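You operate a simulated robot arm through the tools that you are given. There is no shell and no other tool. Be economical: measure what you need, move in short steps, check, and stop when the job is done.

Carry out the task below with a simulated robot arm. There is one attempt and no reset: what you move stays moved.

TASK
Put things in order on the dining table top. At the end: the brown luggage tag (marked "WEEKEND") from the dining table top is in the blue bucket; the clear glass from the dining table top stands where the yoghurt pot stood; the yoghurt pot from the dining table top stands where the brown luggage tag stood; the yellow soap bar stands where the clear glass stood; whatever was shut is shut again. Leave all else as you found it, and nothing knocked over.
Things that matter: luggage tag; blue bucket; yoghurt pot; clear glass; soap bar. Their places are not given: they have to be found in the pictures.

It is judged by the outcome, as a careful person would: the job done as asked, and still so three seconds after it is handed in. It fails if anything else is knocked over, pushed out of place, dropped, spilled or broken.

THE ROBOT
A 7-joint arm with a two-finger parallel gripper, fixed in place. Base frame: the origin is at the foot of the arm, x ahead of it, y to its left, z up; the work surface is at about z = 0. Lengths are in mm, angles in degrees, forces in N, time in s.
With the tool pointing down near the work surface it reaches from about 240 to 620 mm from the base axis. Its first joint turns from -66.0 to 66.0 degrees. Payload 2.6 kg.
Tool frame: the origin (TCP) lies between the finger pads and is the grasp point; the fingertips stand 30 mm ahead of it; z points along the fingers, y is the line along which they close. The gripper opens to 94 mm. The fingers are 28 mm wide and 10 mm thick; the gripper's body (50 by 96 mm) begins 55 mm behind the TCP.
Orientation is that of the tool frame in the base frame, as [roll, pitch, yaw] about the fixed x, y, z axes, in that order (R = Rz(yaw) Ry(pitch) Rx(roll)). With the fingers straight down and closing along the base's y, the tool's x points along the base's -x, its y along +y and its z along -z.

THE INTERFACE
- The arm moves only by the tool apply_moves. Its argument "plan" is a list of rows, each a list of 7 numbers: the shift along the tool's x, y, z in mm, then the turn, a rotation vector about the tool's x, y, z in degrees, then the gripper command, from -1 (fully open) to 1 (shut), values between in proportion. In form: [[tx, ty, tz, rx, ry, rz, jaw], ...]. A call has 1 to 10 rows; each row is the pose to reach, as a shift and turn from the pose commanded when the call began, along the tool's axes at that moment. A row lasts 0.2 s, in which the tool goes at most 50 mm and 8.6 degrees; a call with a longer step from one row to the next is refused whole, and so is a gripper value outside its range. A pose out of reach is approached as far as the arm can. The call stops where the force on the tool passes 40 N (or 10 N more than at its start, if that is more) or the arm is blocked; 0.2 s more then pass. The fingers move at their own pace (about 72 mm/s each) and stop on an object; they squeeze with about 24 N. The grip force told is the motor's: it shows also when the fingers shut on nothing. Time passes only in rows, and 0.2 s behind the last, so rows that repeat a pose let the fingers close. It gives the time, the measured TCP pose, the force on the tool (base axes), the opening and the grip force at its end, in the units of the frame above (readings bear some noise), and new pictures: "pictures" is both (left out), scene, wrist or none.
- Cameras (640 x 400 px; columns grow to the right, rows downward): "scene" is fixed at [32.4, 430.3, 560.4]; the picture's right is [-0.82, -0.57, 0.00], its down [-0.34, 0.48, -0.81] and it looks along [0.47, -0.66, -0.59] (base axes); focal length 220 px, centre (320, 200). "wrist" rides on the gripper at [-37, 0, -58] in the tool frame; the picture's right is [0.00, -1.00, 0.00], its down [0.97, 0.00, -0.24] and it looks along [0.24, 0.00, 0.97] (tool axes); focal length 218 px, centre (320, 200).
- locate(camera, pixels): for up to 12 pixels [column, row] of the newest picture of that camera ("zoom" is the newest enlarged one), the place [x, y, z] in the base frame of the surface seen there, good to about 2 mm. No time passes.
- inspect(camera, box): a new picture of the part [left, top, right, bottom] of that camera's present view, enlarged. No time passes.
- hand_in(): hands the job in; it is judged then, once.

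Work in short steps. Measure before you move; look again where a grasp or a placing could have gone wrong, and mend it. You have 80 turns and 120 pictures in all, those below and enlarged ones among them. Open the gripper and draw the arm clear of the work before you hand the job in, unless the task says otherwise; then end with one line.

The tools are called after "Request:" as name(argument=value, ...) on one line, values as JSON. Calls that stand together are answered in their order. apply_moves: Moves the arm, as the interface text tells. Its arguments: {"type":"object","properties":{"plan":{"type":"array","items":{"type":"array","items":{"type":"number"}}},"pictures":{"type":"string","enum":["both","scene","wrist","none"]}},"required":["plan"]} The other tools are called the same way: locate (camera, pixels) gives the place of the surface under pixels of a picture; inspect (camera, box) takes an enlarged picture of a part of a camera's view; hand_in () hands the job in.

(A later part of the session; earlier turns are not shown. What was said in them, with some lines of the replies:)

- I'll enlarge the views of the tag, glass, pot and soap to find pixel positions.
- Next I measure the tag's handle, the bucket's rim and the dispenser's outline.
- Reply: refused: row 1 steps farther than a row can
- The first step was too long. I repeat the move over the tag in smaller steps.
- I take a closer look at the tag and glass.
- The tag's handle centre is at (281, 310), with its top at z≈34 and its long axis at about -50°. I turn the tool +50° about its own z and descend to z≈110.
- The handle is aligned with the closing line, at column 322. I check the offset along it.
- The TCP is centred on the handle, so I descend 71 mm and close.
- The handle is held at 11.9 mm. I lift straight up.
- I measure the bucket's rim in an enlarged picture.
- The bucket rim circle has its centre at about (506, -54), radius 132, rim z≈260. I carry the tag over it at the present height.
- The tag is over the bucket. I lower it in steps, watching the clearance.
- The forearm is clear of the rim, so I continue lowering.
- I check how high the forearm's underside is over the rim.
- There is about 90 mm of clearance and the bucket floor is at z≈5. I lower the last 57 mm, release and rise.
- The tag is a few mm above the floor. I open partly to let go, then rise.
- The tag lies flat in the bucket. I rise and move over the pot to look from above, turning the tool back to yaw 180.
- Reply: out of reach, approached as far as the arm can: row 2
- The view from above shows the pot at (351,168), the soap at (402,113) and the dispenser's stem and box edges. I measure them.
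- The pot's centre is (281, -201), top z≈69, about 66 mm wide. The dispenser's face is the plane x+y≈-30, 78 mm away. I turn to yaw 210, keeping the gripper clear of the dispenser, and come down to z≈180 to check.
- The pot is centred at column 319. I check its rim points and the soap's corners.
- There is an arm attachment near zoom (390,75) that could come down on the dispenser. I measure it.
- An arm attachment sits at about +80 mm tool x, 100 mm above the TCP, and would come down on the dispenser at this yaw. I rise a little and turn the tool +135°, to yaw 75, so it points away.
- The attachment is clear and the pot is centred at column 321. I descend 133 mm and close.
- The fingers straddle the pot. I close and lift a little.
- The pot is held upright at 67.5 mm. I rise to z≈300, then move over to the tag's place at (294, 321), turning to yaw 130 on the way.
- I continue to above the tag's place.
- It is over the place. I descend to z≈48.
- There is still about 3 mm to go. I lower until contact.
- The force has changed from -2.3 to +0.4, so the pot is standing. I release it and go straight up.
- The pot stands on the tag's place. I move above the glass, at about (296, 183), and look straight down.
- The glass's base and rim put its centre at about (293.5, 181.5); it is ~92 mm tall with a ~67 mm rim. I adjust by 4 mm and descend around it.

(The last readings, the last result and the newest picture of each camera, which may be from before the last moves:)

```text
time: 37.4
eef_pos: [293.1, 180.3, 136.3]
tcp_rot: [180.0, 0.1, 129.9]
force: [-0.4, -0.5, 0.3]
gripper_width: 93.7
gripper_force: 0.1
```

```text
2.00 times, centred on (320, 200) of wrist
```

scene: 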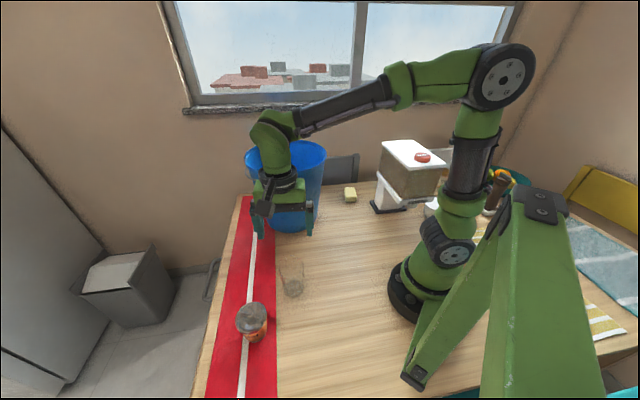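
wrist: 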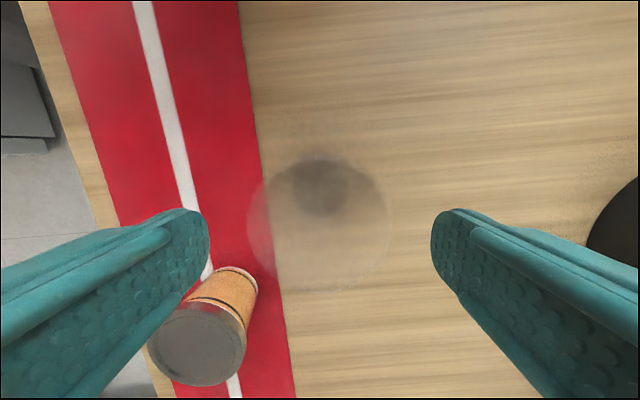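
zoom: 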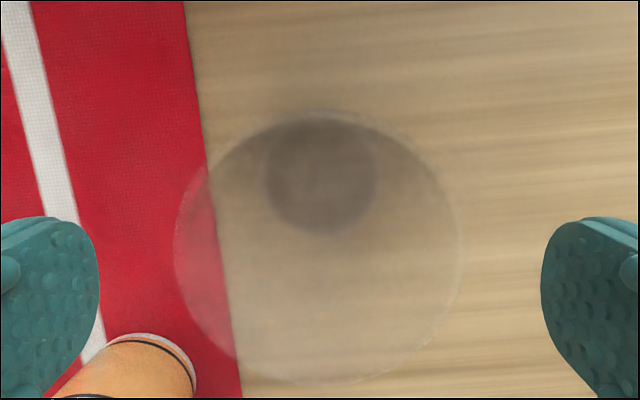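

The glass is centred at column 320, and row 223 as predicted. I descend to z≈67 and close gently.

Request:
apply_moves(plan=[[0, 0, 25, 0, 0, 0, -1], [0, 0, 50, 0, 0, 0, -1], [0, 0, 69, 0, 0, 0, -1], [0, 0, 69, 0, 0, 0, -1], [0, 0, 69, 0, 0, 0, 0.1], [0, 0, 69, 0, 0, 0, 0.4], [0, 0, 69, 0, 0, 0, 1], [0, 0, 69, 0, 0, 0, 1]], pictures="both")

Request:
inspect(camera="scene", box=[240, 220, 340, 310])

```text
time: 39.2
eef_pos: [292.8, 180.0, 70.1]
tcp_rot: [-179.9, 0.0, 130.0]
force: [-0.3, 0.5, -0.2]
gripper_width: 67.9
gripper_force: 24.1
```

scene: 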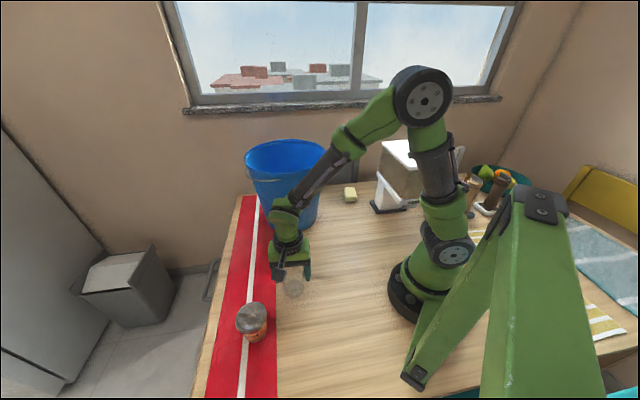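
wrist: 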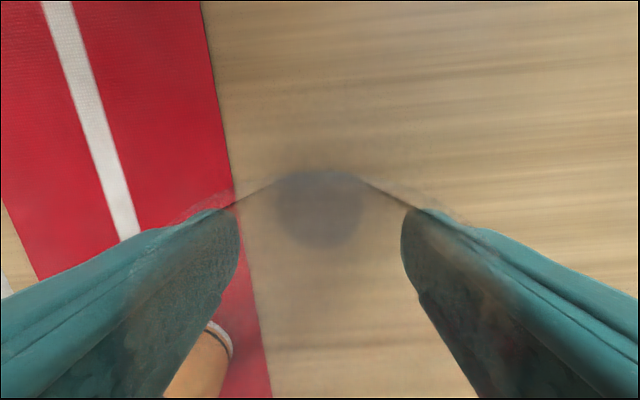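

```text
4.44 times, centred on (290, 265) of scene
```

zoom: 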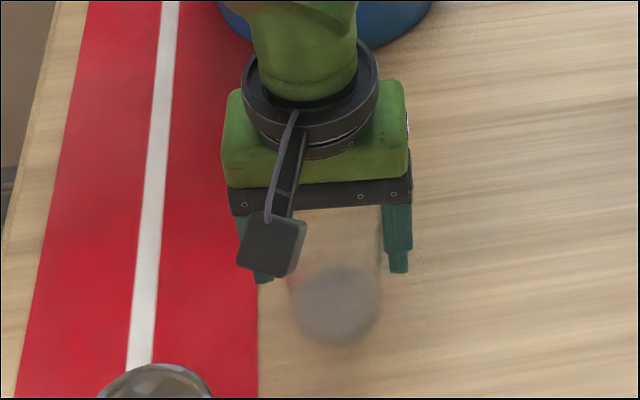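

The grip holds at 67.9 mm, z=70.1. I lift 20 mm and check.

Request:
apply_moves(plan=[[0, 0, -5, 0, 0, 0, 1], [0, 0, -12, 0, 0, 0, 1], [0, 0, -20, 0, 0, 0, 1], [0, 0, -20, 0, 0, 0, 1]], pictures="wrist")

Request:
inspect(camera="scene", box=[240, 220, 340, 310])

```text
time: 40.2
eef_pos: [293.0, 179.7, 90.4]
tcp_rot: [-180.0, 0.0, 129.9]
force: [-0.4, 0.0, -1.3]
gripper_width: 67.8
gripper_force: 23.9
```

wrist: 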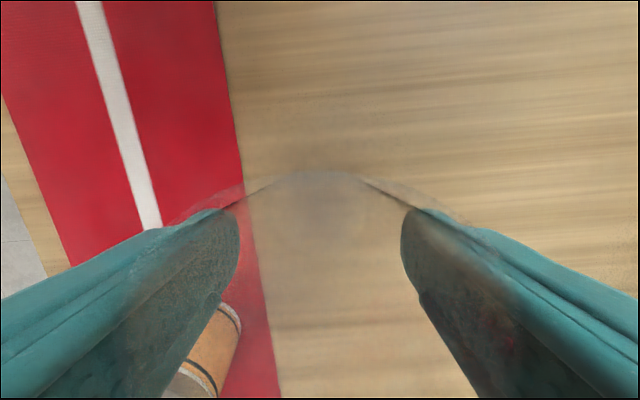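

```text
4.44 times, centred on (290, 265) of scene
```

zoom: 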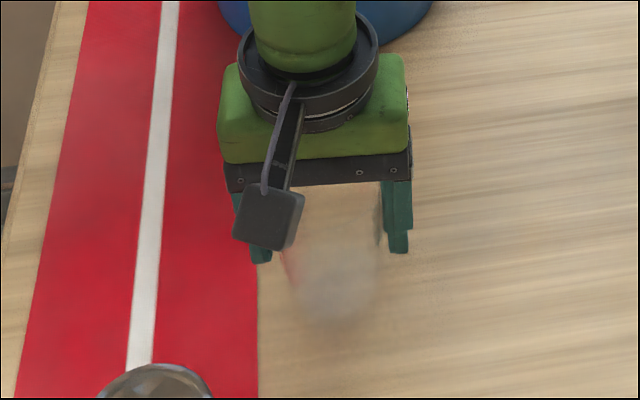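

The glass is lifted and stable. I rise to z≈300 and begin moving to the pot's old place, turning towards yaw 75.

Request:
apply_moves(plan=[[0, 0, -30, 0, 0, 0, 1], [0, 0, -75, 0, 0, 0, 1], [0, 0, -120, 0, 0, 0, 1], [0, 0, -165, 0, 0, 0, 1], [0, 0, -210, 0, 0, 0, 1], [-30, -26.6, -210, 0, 0, 5.5, 1], [-60, -53.3, -210, 0, 0, 11, 1], [-90, -80, -210, 0, 0, 16.5, 1], [-120, -106.8, -210, 0, 0, 22, 1], [-149, -133.4, -210, 0, 0, 27.5, 1]], pictures="none")

```text
time: 42.4
eef_pos: [285.6, -17.8, 299.3]
tcp_rot: [179.9, -0.1, 102.4]
force: [0.2, -0.1, -1.9]
gripper_width: 68.1
gripper_force: 23.9
```

I continue to above (281, -201).

Request:
apply_moves(plan=[[-36, -9, 0, 0, 0, 5.5, 1], [-72, -18, 0, 0, 0, 11, 1], [-108, -27, 0, 0, 0, 16.5, 1], [-144, -36, 0, 0, 0, 22, 1], [-178, -43.9, 0, 0, 0, 27.4, 1], [-178, -43.9, 35, 0, 0, 27.4, 1], [-178, -43.9, 70, 0, 0, 27.4, 1], [-178, -43.9, 105, 0, 0, 27.4, 1], [-178, -43.9, 105, 0, 0, 27.4, 1]], pictures="both")

```text
time: 44.4
eef_pos: [281.9, -200.9, 191.1]
tcp_rot: [180.0, 0.1, 75.0]
force: [1.2, -0.3, -1.0]
gripper_width: 67.6
gripper_force: 24.5
```

scene: 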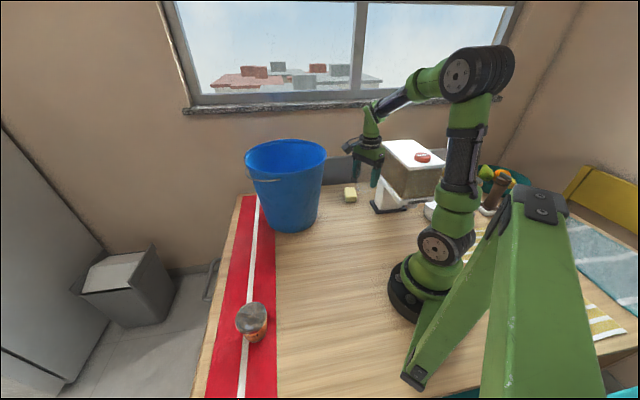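
wrist: 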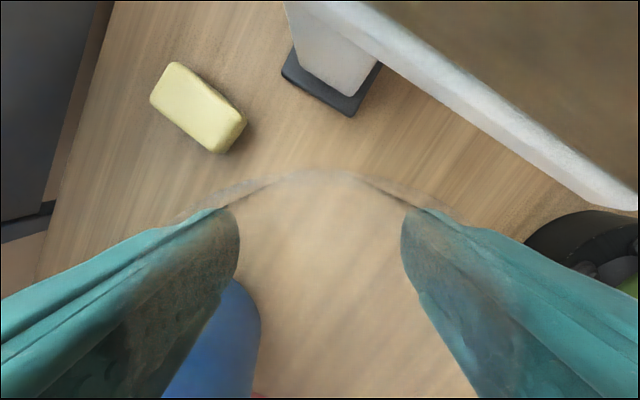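

The glass is still held in place. I descend to just above the table.

Request:
apply_moves(plan=[[0, 0, 35, 0, 0, 0, 1], [0, 0, 70, 0, 0, 0, 1], [0, 0, 95, 0, 0, 0, 1], [0, 0, 112, 0, 0, 0, 1], [0, 0, 118, 0, 0, 0, 1], [0, 0, 119, 0, 0, 0, 1]], pictures="none")

```text
time: 45.8
eef_pos: [283.5, -201.9, 73.0]
tcp_rot: [-180.0, 0.0, 75.2]
force: [-0.3, 0.4, -1.7]
gripper_width: 67.8
gripper_force: 24.2
```

Request:
apply_moves(plan=[[0, 0, 1.5, 0, 0, 0, 1], [0, 0, 3, 0, 0, 0, 1], [0, 0, 3, 0, 0, 0, 1]], pictures="wrist")

Request:
inspect(camera="scene", box=[310, 150, 410, 240])

```text
time: 46.6
eef_pos: [282.4, -203.8, 72.3]
tcp_rot: [-180.0, -0.1, 75.0]
force: [0.0, 0.0, -2.3]
gripper_width: 68.0
gripper_force: 23.8
```

wrist: 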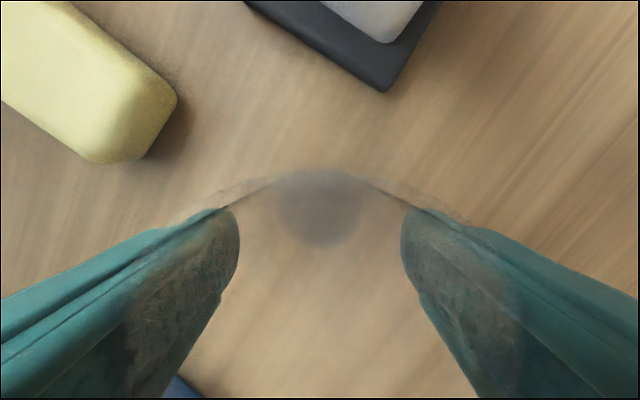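

```text
4.44 times, centred on (360, 195) of scene
```

zoom: 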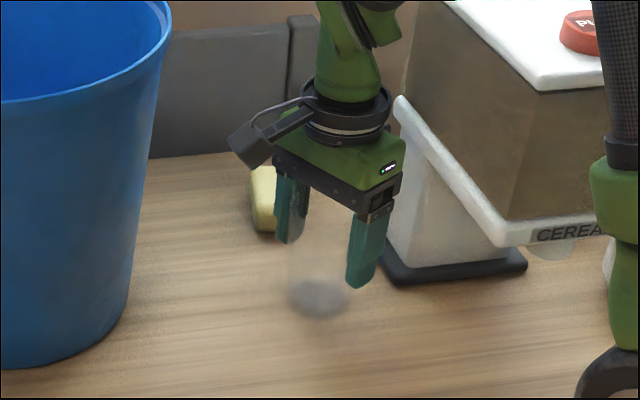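

The force still shows hanging weight (-2.3), so I lower another 2.5 mm.

Request:
apply_moves(plan=[[0, 0, 1.3, 0, 0, 0, 1], [0, 0, 2.5, 0, 0, 0, 1], [0, 0, 2.5, 0, 0, 0, 1]], pictures="none")

```text
time: 47.4
eef_pos: [284.3, -203.7, 70.5]
tcp_rot: [179.8, 0.0, 75.2]
force: [-1.2, 2.3, 14.8]
gripper_width: 67.7
gripper_force: 24.2
```

Contact is made (+14.8 N). I ease up 1 mm, release and rise straight.

Request:
apply_moves(plan=[[0, 0, -1, 0, 0, 0, 1], [0, 0, -1, 0, 0, 0, 0], [0, 0, -1, 0, 0, 0, -1], [0, 0, -1, 0, 0, 0, -1], [0, 0, -20, 0, 0, 0, -1], [0, 0, -50, 0, 0, 0, -1], [0, 0, -90, 0, 0, 0, -1], [0, 0, -135, 0, 0, 0, -1], [0, 0, -180, 0, 0, 0, -1], [0, 0, -180, 0, 0, 0, -1]], pictures="both")

Request:
inspect(camera="wrist", box=[130, 60, 450, 260])

Request:
inspect(camera="scene", box=[310, 150, 410, 240])

```text
time: 49.6
eef_pos: [284.8, -204.2, 250.1]
tcp_rot: [180.0, -0.1, 75.1]
force: [-0.3, 0.0, -0.4]
gripper_width: 93.9
gripper_force: 0.1
```

scene: 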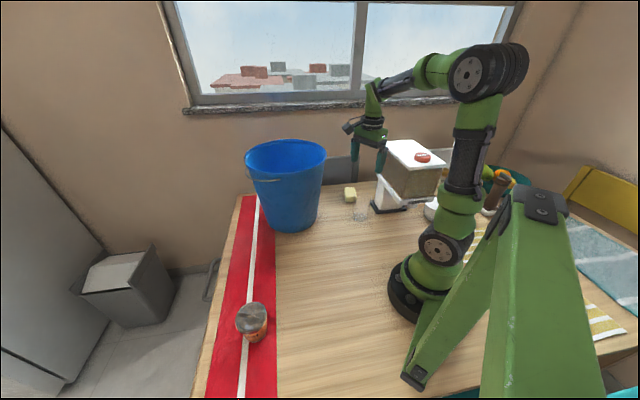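
wrist: 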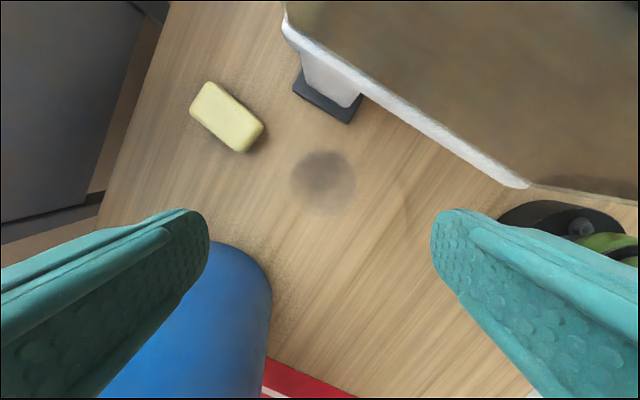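

```text
2.00 times, centred on (290, 160) of wrist
```

zoom: 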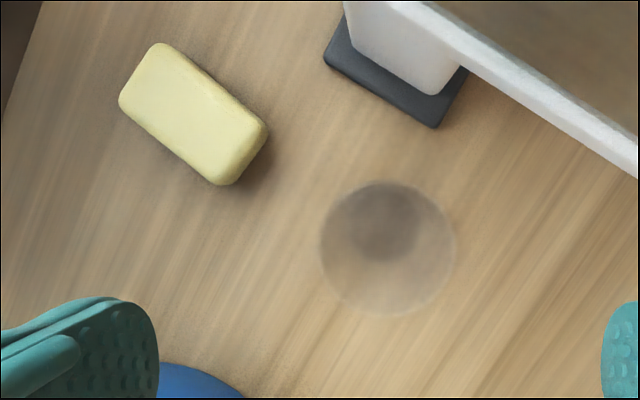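

```text
4.44 times, centred on (360, 195) of scene
```

zoom: 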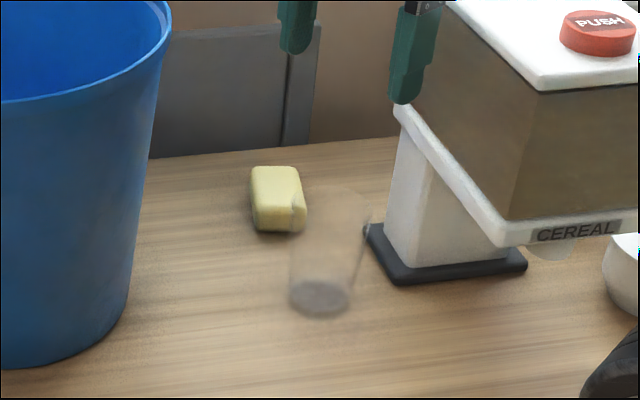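

The glass stands upright at about (284, -204). Now I measure the soap in the wrist view.

Request:
locate(camera="wrist", pixels=[[211, 85], [194, 109], [239, 147], [260, 124], [226, 116], [204, 98], [249, 135], [235, 104], [217, 128]])

```text
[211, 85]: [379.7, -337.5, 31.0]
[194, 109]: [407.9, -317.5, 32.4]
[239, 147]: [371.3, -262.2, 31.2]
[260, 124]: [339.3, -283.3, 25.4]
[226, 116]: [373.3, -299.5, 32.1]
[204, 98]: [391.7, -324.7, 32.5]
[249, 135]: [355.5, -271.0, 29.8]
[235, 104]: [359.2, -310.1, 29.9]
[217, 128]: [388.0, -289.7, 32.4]
```

The soap's centre is about (374, -300), long axis at about 124°, ~40 mm wide, top z≈32. I move above it and turn to yaw 124.5, opening about 65 mm.

Request:
apply_moves(plan=[[-11.6, 18.5, 0, 0, 0, -8.25, -1], [-23.2, 37, 0, 0, 0, -16.5, -1], [-34.8, 55.5, 0, 0, 0, -24.75, -1], [-46.4, 74, 0, 0, 0, -33, -0.4], [-58, 92.5, 0, 0, 0, -41.25, -0.4], [-69.7, 110.9, 0, 0, 0, -49.5, -0.4], [-69.7, 110.9, 40, 0, 0, -49.5, -0.4], [-69.7, 110.9, 80, 0, 0, -49.5, -0.4], [-69.7, 110.9, 120, 0, 0, -49.5, -0.4], [-69.7, 110.9, 120, 0, 0, -49.5, -0.4]], pictures="both")

```text
time: 51.8
eef_pos: [370.6, -299.3, 128.7]
tcp_rot: [-180.0, 0.0, 124.6]
force: [-0.7, -0.8, -0.1]
gripper_width: 65.9
gripper_force: 0.1
```

scene: 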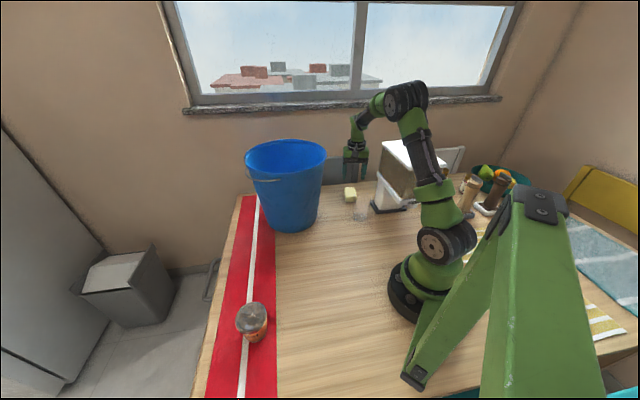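
wrist: 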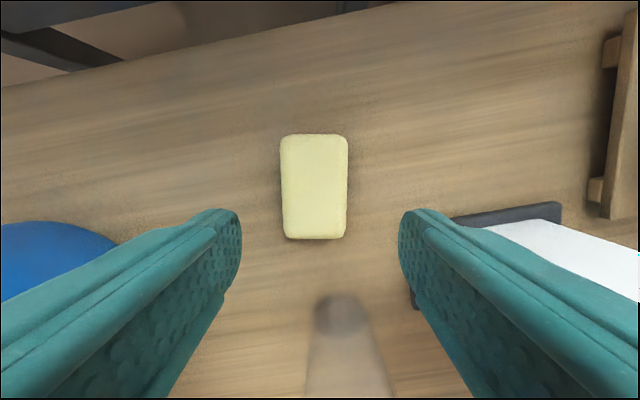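

The soap appears slightly off-centre (column 315, row 186). I measure its ends.

Request:
locate(camera="wrist", pixels=[[315, 140], [315, 232], [285, 186], [344, 186], [315, 186], [540, 207], [445, 221], [345, 314]])

```text
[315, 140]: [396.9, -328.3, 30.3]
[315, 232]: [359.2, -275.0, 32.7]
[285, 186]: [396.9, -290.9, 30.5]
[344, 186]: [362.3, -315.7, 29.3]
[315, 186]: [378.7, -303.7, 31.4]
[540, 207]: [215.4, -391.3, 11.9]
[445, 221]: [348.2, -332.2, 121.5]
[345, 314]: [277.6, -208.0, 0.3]
```

The soap's centre is (379, -303). I shift (-8, +4) in tool axes, descend and close.

Request:
apply_moves(plan=[[-8, 4, 30, 0, 0, 0, -0.4], [-8, 4, 60, 0, 0, 0, -0.4], [-8, 4, 82, 0, 0, 0, -0.4], [-8, 4, 90, 0, 0, 0, -0.4], [-8, 4, 90, 0, 0, 0, 0], [-8, 4, 90, 0, 0, 0, 1], [-8, 4, 90, 0, 0, 0, 1], [-8, 4, 90, 0, 0, 0, 1]], pictures="both")

```text
time: 53.6
eef_pos: [378.7, -304.0, 39.4]
tcp_rot: [180.0, -0.1, 124.6]
force: [-0.1, -0.3, 0.0]
gripper_width: 49.5
gripper_force: 24.0
```

scene: 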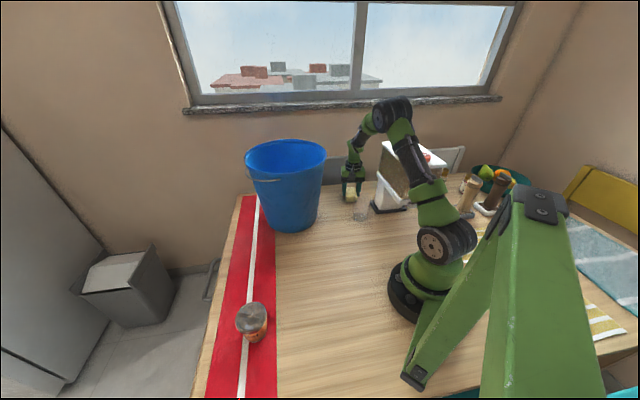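
wrist: 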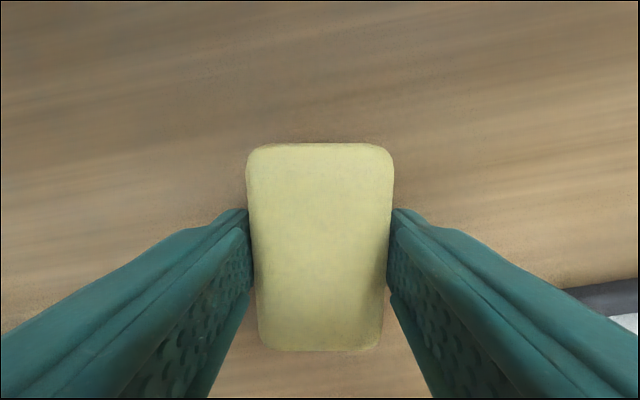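

The soap is held at 49.5 mm. I lift to z≈310.

Request:
apply_moves(plan=[[0, 0, -20, 0, 0, 0, 1], [0, 0, -60, 0, 0, 0, 1], [0, 0, -105, 0, 0, 0, 1], [0, 0, -150, 0, 0, 0, 1], [0, 0, -195, 0, 0, 0, 1], [0, 0, -240, 0, 0, 0, 1], [0, 0, -275, 0, 0, 0, 1], [36.3, 16.7, -275, 0, 0, 0, 1], [72.7, 33.4, -275, 0, 0, 0, 1], [109, 50, -275, 0, 0, 0, 1]], pictures="none")

Request:
apply_moves(plan=[[38, 17.5, 0, 0, 0, 0, 1], [76, 35, 0, 0, 0, 0, 1], [114, 52.5, 0, 0, 0, 0, 1], [152, 70, 0, 0, 0, 0, 1], [190, 87.5, 0, 0, 0, 0, 1], [228, 105, 0, 0, 0, 0, 1], [266, 122.5, 0, 0, 0, 0, 1], [304, 140, 0, 0, 0, 0, 1], [339, 156, 0, 0, 0, 0, 1], [339, 156, 0, 0, 0, 0, 1]], pictures="both")

```text
time: 55.8
eef_pos: [358.1, -185.4, 313.3]
tcp_rot: [179.9, 0.0, 124.6]
force: [-0.4, -1.1, -1.8]
gripper_width: 49.3
gripper_force: 23.9
```

```text
time: 58.0
eef_pos: [296.6, 186.8, 315.3]
tcp_rot: [-180.0, 0.0, 124.6]
force: [-0.1, -0.5, -1.4]
gripper_width: 49.5
gripper_force: 23.5
```

scene: 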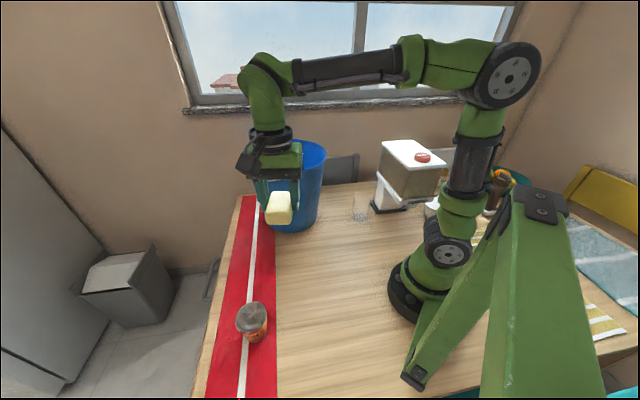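
wrist: 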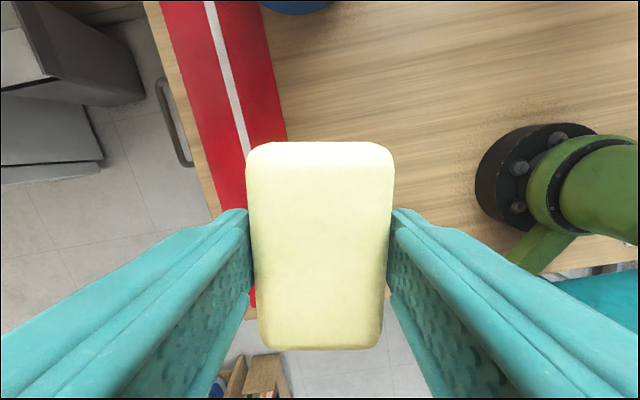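

I correct by (-2.4, -5.3) and descend to just above the table.

Request:
apply_moves(plan=[[-2.4, -5.3, 40, 0, 0, 0, 1], [-2.4, -5.3, 80, 0, 0, 0, 1], [-2.4, -5.3, 120, 0, 0, 0, 1], [-2.4, -5.3, 160, 0, 0, 0, 1], [-2.4, -5.3, 200, 0, 0, 0, 1], [-2.4, -5.3, 235, 0, 0, 0, 1], [-2.4, -5.3, 258, 0, 0, 0, 1], [-2.4, -5.3, 270, 0, 0, 0, 1], [-2.4, -5.3, 273, 0, 0, 0, 1], [-2.4, -5.3, 273, 0, 0, 0, 1]], pictures="none")

Request:
apply_moves(plan=[[0, 0, 1, 0, 0, 0, 1], [0, 0, 2, 0, 0, 0, 1], [0, 0, 2, 0, 0, 0, 1]], pictures="none")

```text
time: 60.2
eef_pos: [291.1, 178.2, 41.8]
tcp_rot: [-179.9, 0.0, 124.6]
force: [1.0, -0.3, -2.9]
gripper_width: 49.3
gripper_force: 23.3
```

```text
time: 61.0
eef_pos: [292.6, 177.3, 38.8]
tcp_rot: [180.0, 0.0, 124.7]
force: [-0.9, 0.1, -1.4]
gripper_width: 49.5
gripper_force: 24.0
```

It reads (292, 178), about 4 mm short. I lift 3 mm, correct and lower to contact.

Request:
apply_moves(plan=[[0, 0, -3, 0, 0, 0, 1], [2, 3.2, -3, 0, 0, 0, 1], [2, 3.2, 0, 0, 0, 0, 1], [2, 3.2, 1.5, 0, 0, 0, 1], [2, 3.2, 1.5, 0, 0, 0, 1]], pictures="wrist")

```text
time: 62.2
eef_pos: [295.5, 181.0, 38.8]
tcp_rot: [180.0, 0.0, 124.6]
force: [-0.8, -0.9, 5.9]
gripper_width: 49.3
gripper_force: 24.1
```

wrist: 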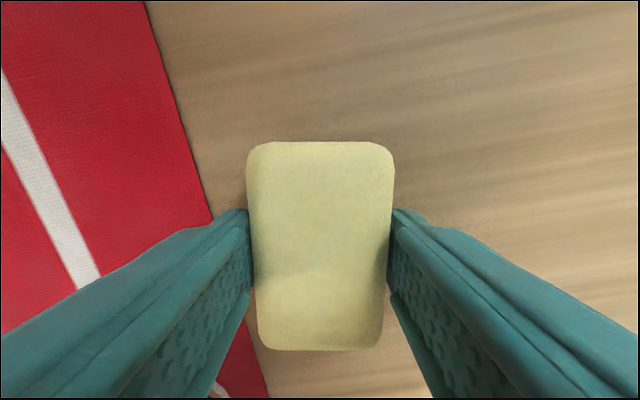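

Contact reads +5.9 N at (295, 181). I release, with the opening limited, and rise clear.

Request:
apply_moves(plan=[[0, 0, 0, 0, 0, 0, 0], [0, 0, 0, 0, 0, 0, -0.5], [0, 0, 0, 0, 0, 0, -0.5], [0, 0, -20, 0, 0, 0, -0.5], [0, 0, -60, 0, 0, 0, -0.5], [0, 0, -105, 0, 0, 0, -0.5], [0, 0, -150, 0, 0, 0, -0.5], [0, 0, -195, 0, 0, 0, -1], [0, 0, -240, 0, 0, 0, -1], [0, 0, -285, 0, 0, 0, -1]], pictures="both")

Request:
apply_moves(plan=[[-40, 0, -20, 0, 0, 0, -1], [-80, 0, -40, 0, 0, 0, -1], [-110, 0, -60, 0, 0, 0, -1], [-110, 0, -60, 0, 0, 0, -1]], pictures="both")

Request:
inspect(camera="scene", box=[200, 130, 460, 370])

```text
time: 64.4
eef_pos: [293.4, 180.8, 324.1]
tcp_rot: [179.9, 0.0, 124.6]
force: [-0.1, 0.2, 0.3]
gripper_width: 93.9
gripper_force: 0.0
```

scene: 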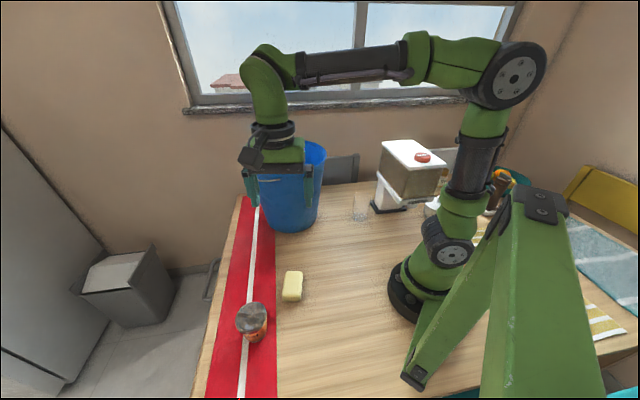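
wrist: 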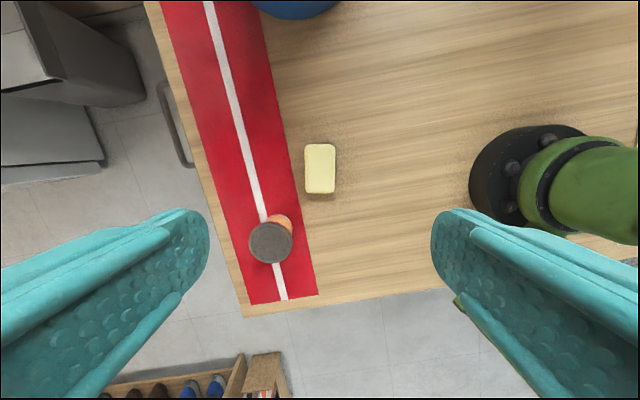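

```text
time: 65.4
eef_pos: [356.6, 91.0, 379.8]
tcp_rot: [-180.0, 0.0, 124.6]
force: [0.2, -0.8, 0.2]
gripper_width: 94.1
gripper_force: 0.0
```

scene: 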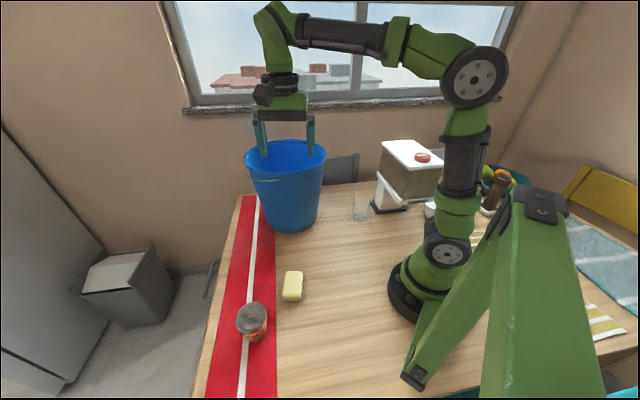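
wrist: 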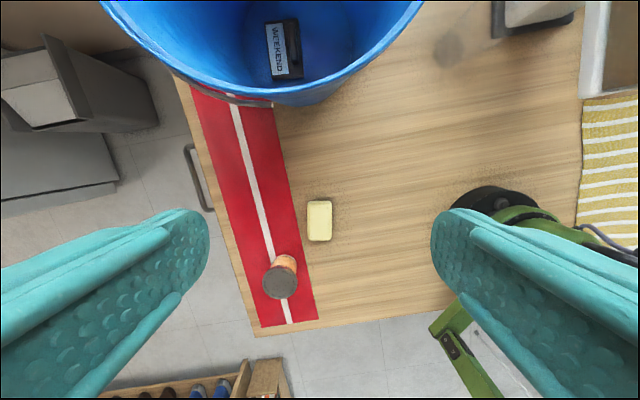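

```text
1.67 times, centred on (330, 250) of scene
```

zoom: 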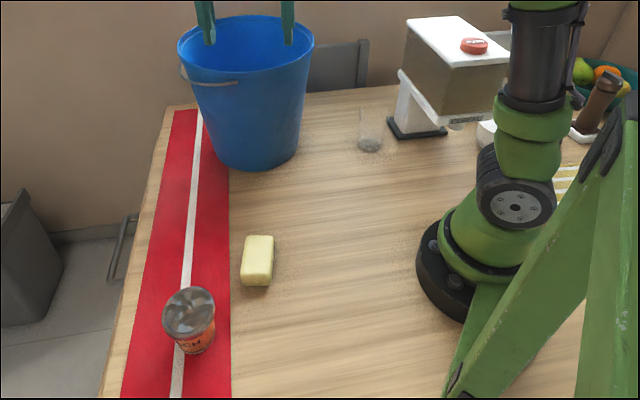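

The pictures show all four things in place: the tag in the bucket, and the pot, glass and soap standing. The arm is clear, so I hand in.

Request:
hand_in()

```text
The job is handed in.
```

The job is handed in: the luggage tag is in the blue bucket, and the yoghurt pot, clear glass and soap bar each stand within about 5 mm of the places asked for; nothing was knocked over, and nothing had to be opened or shut.
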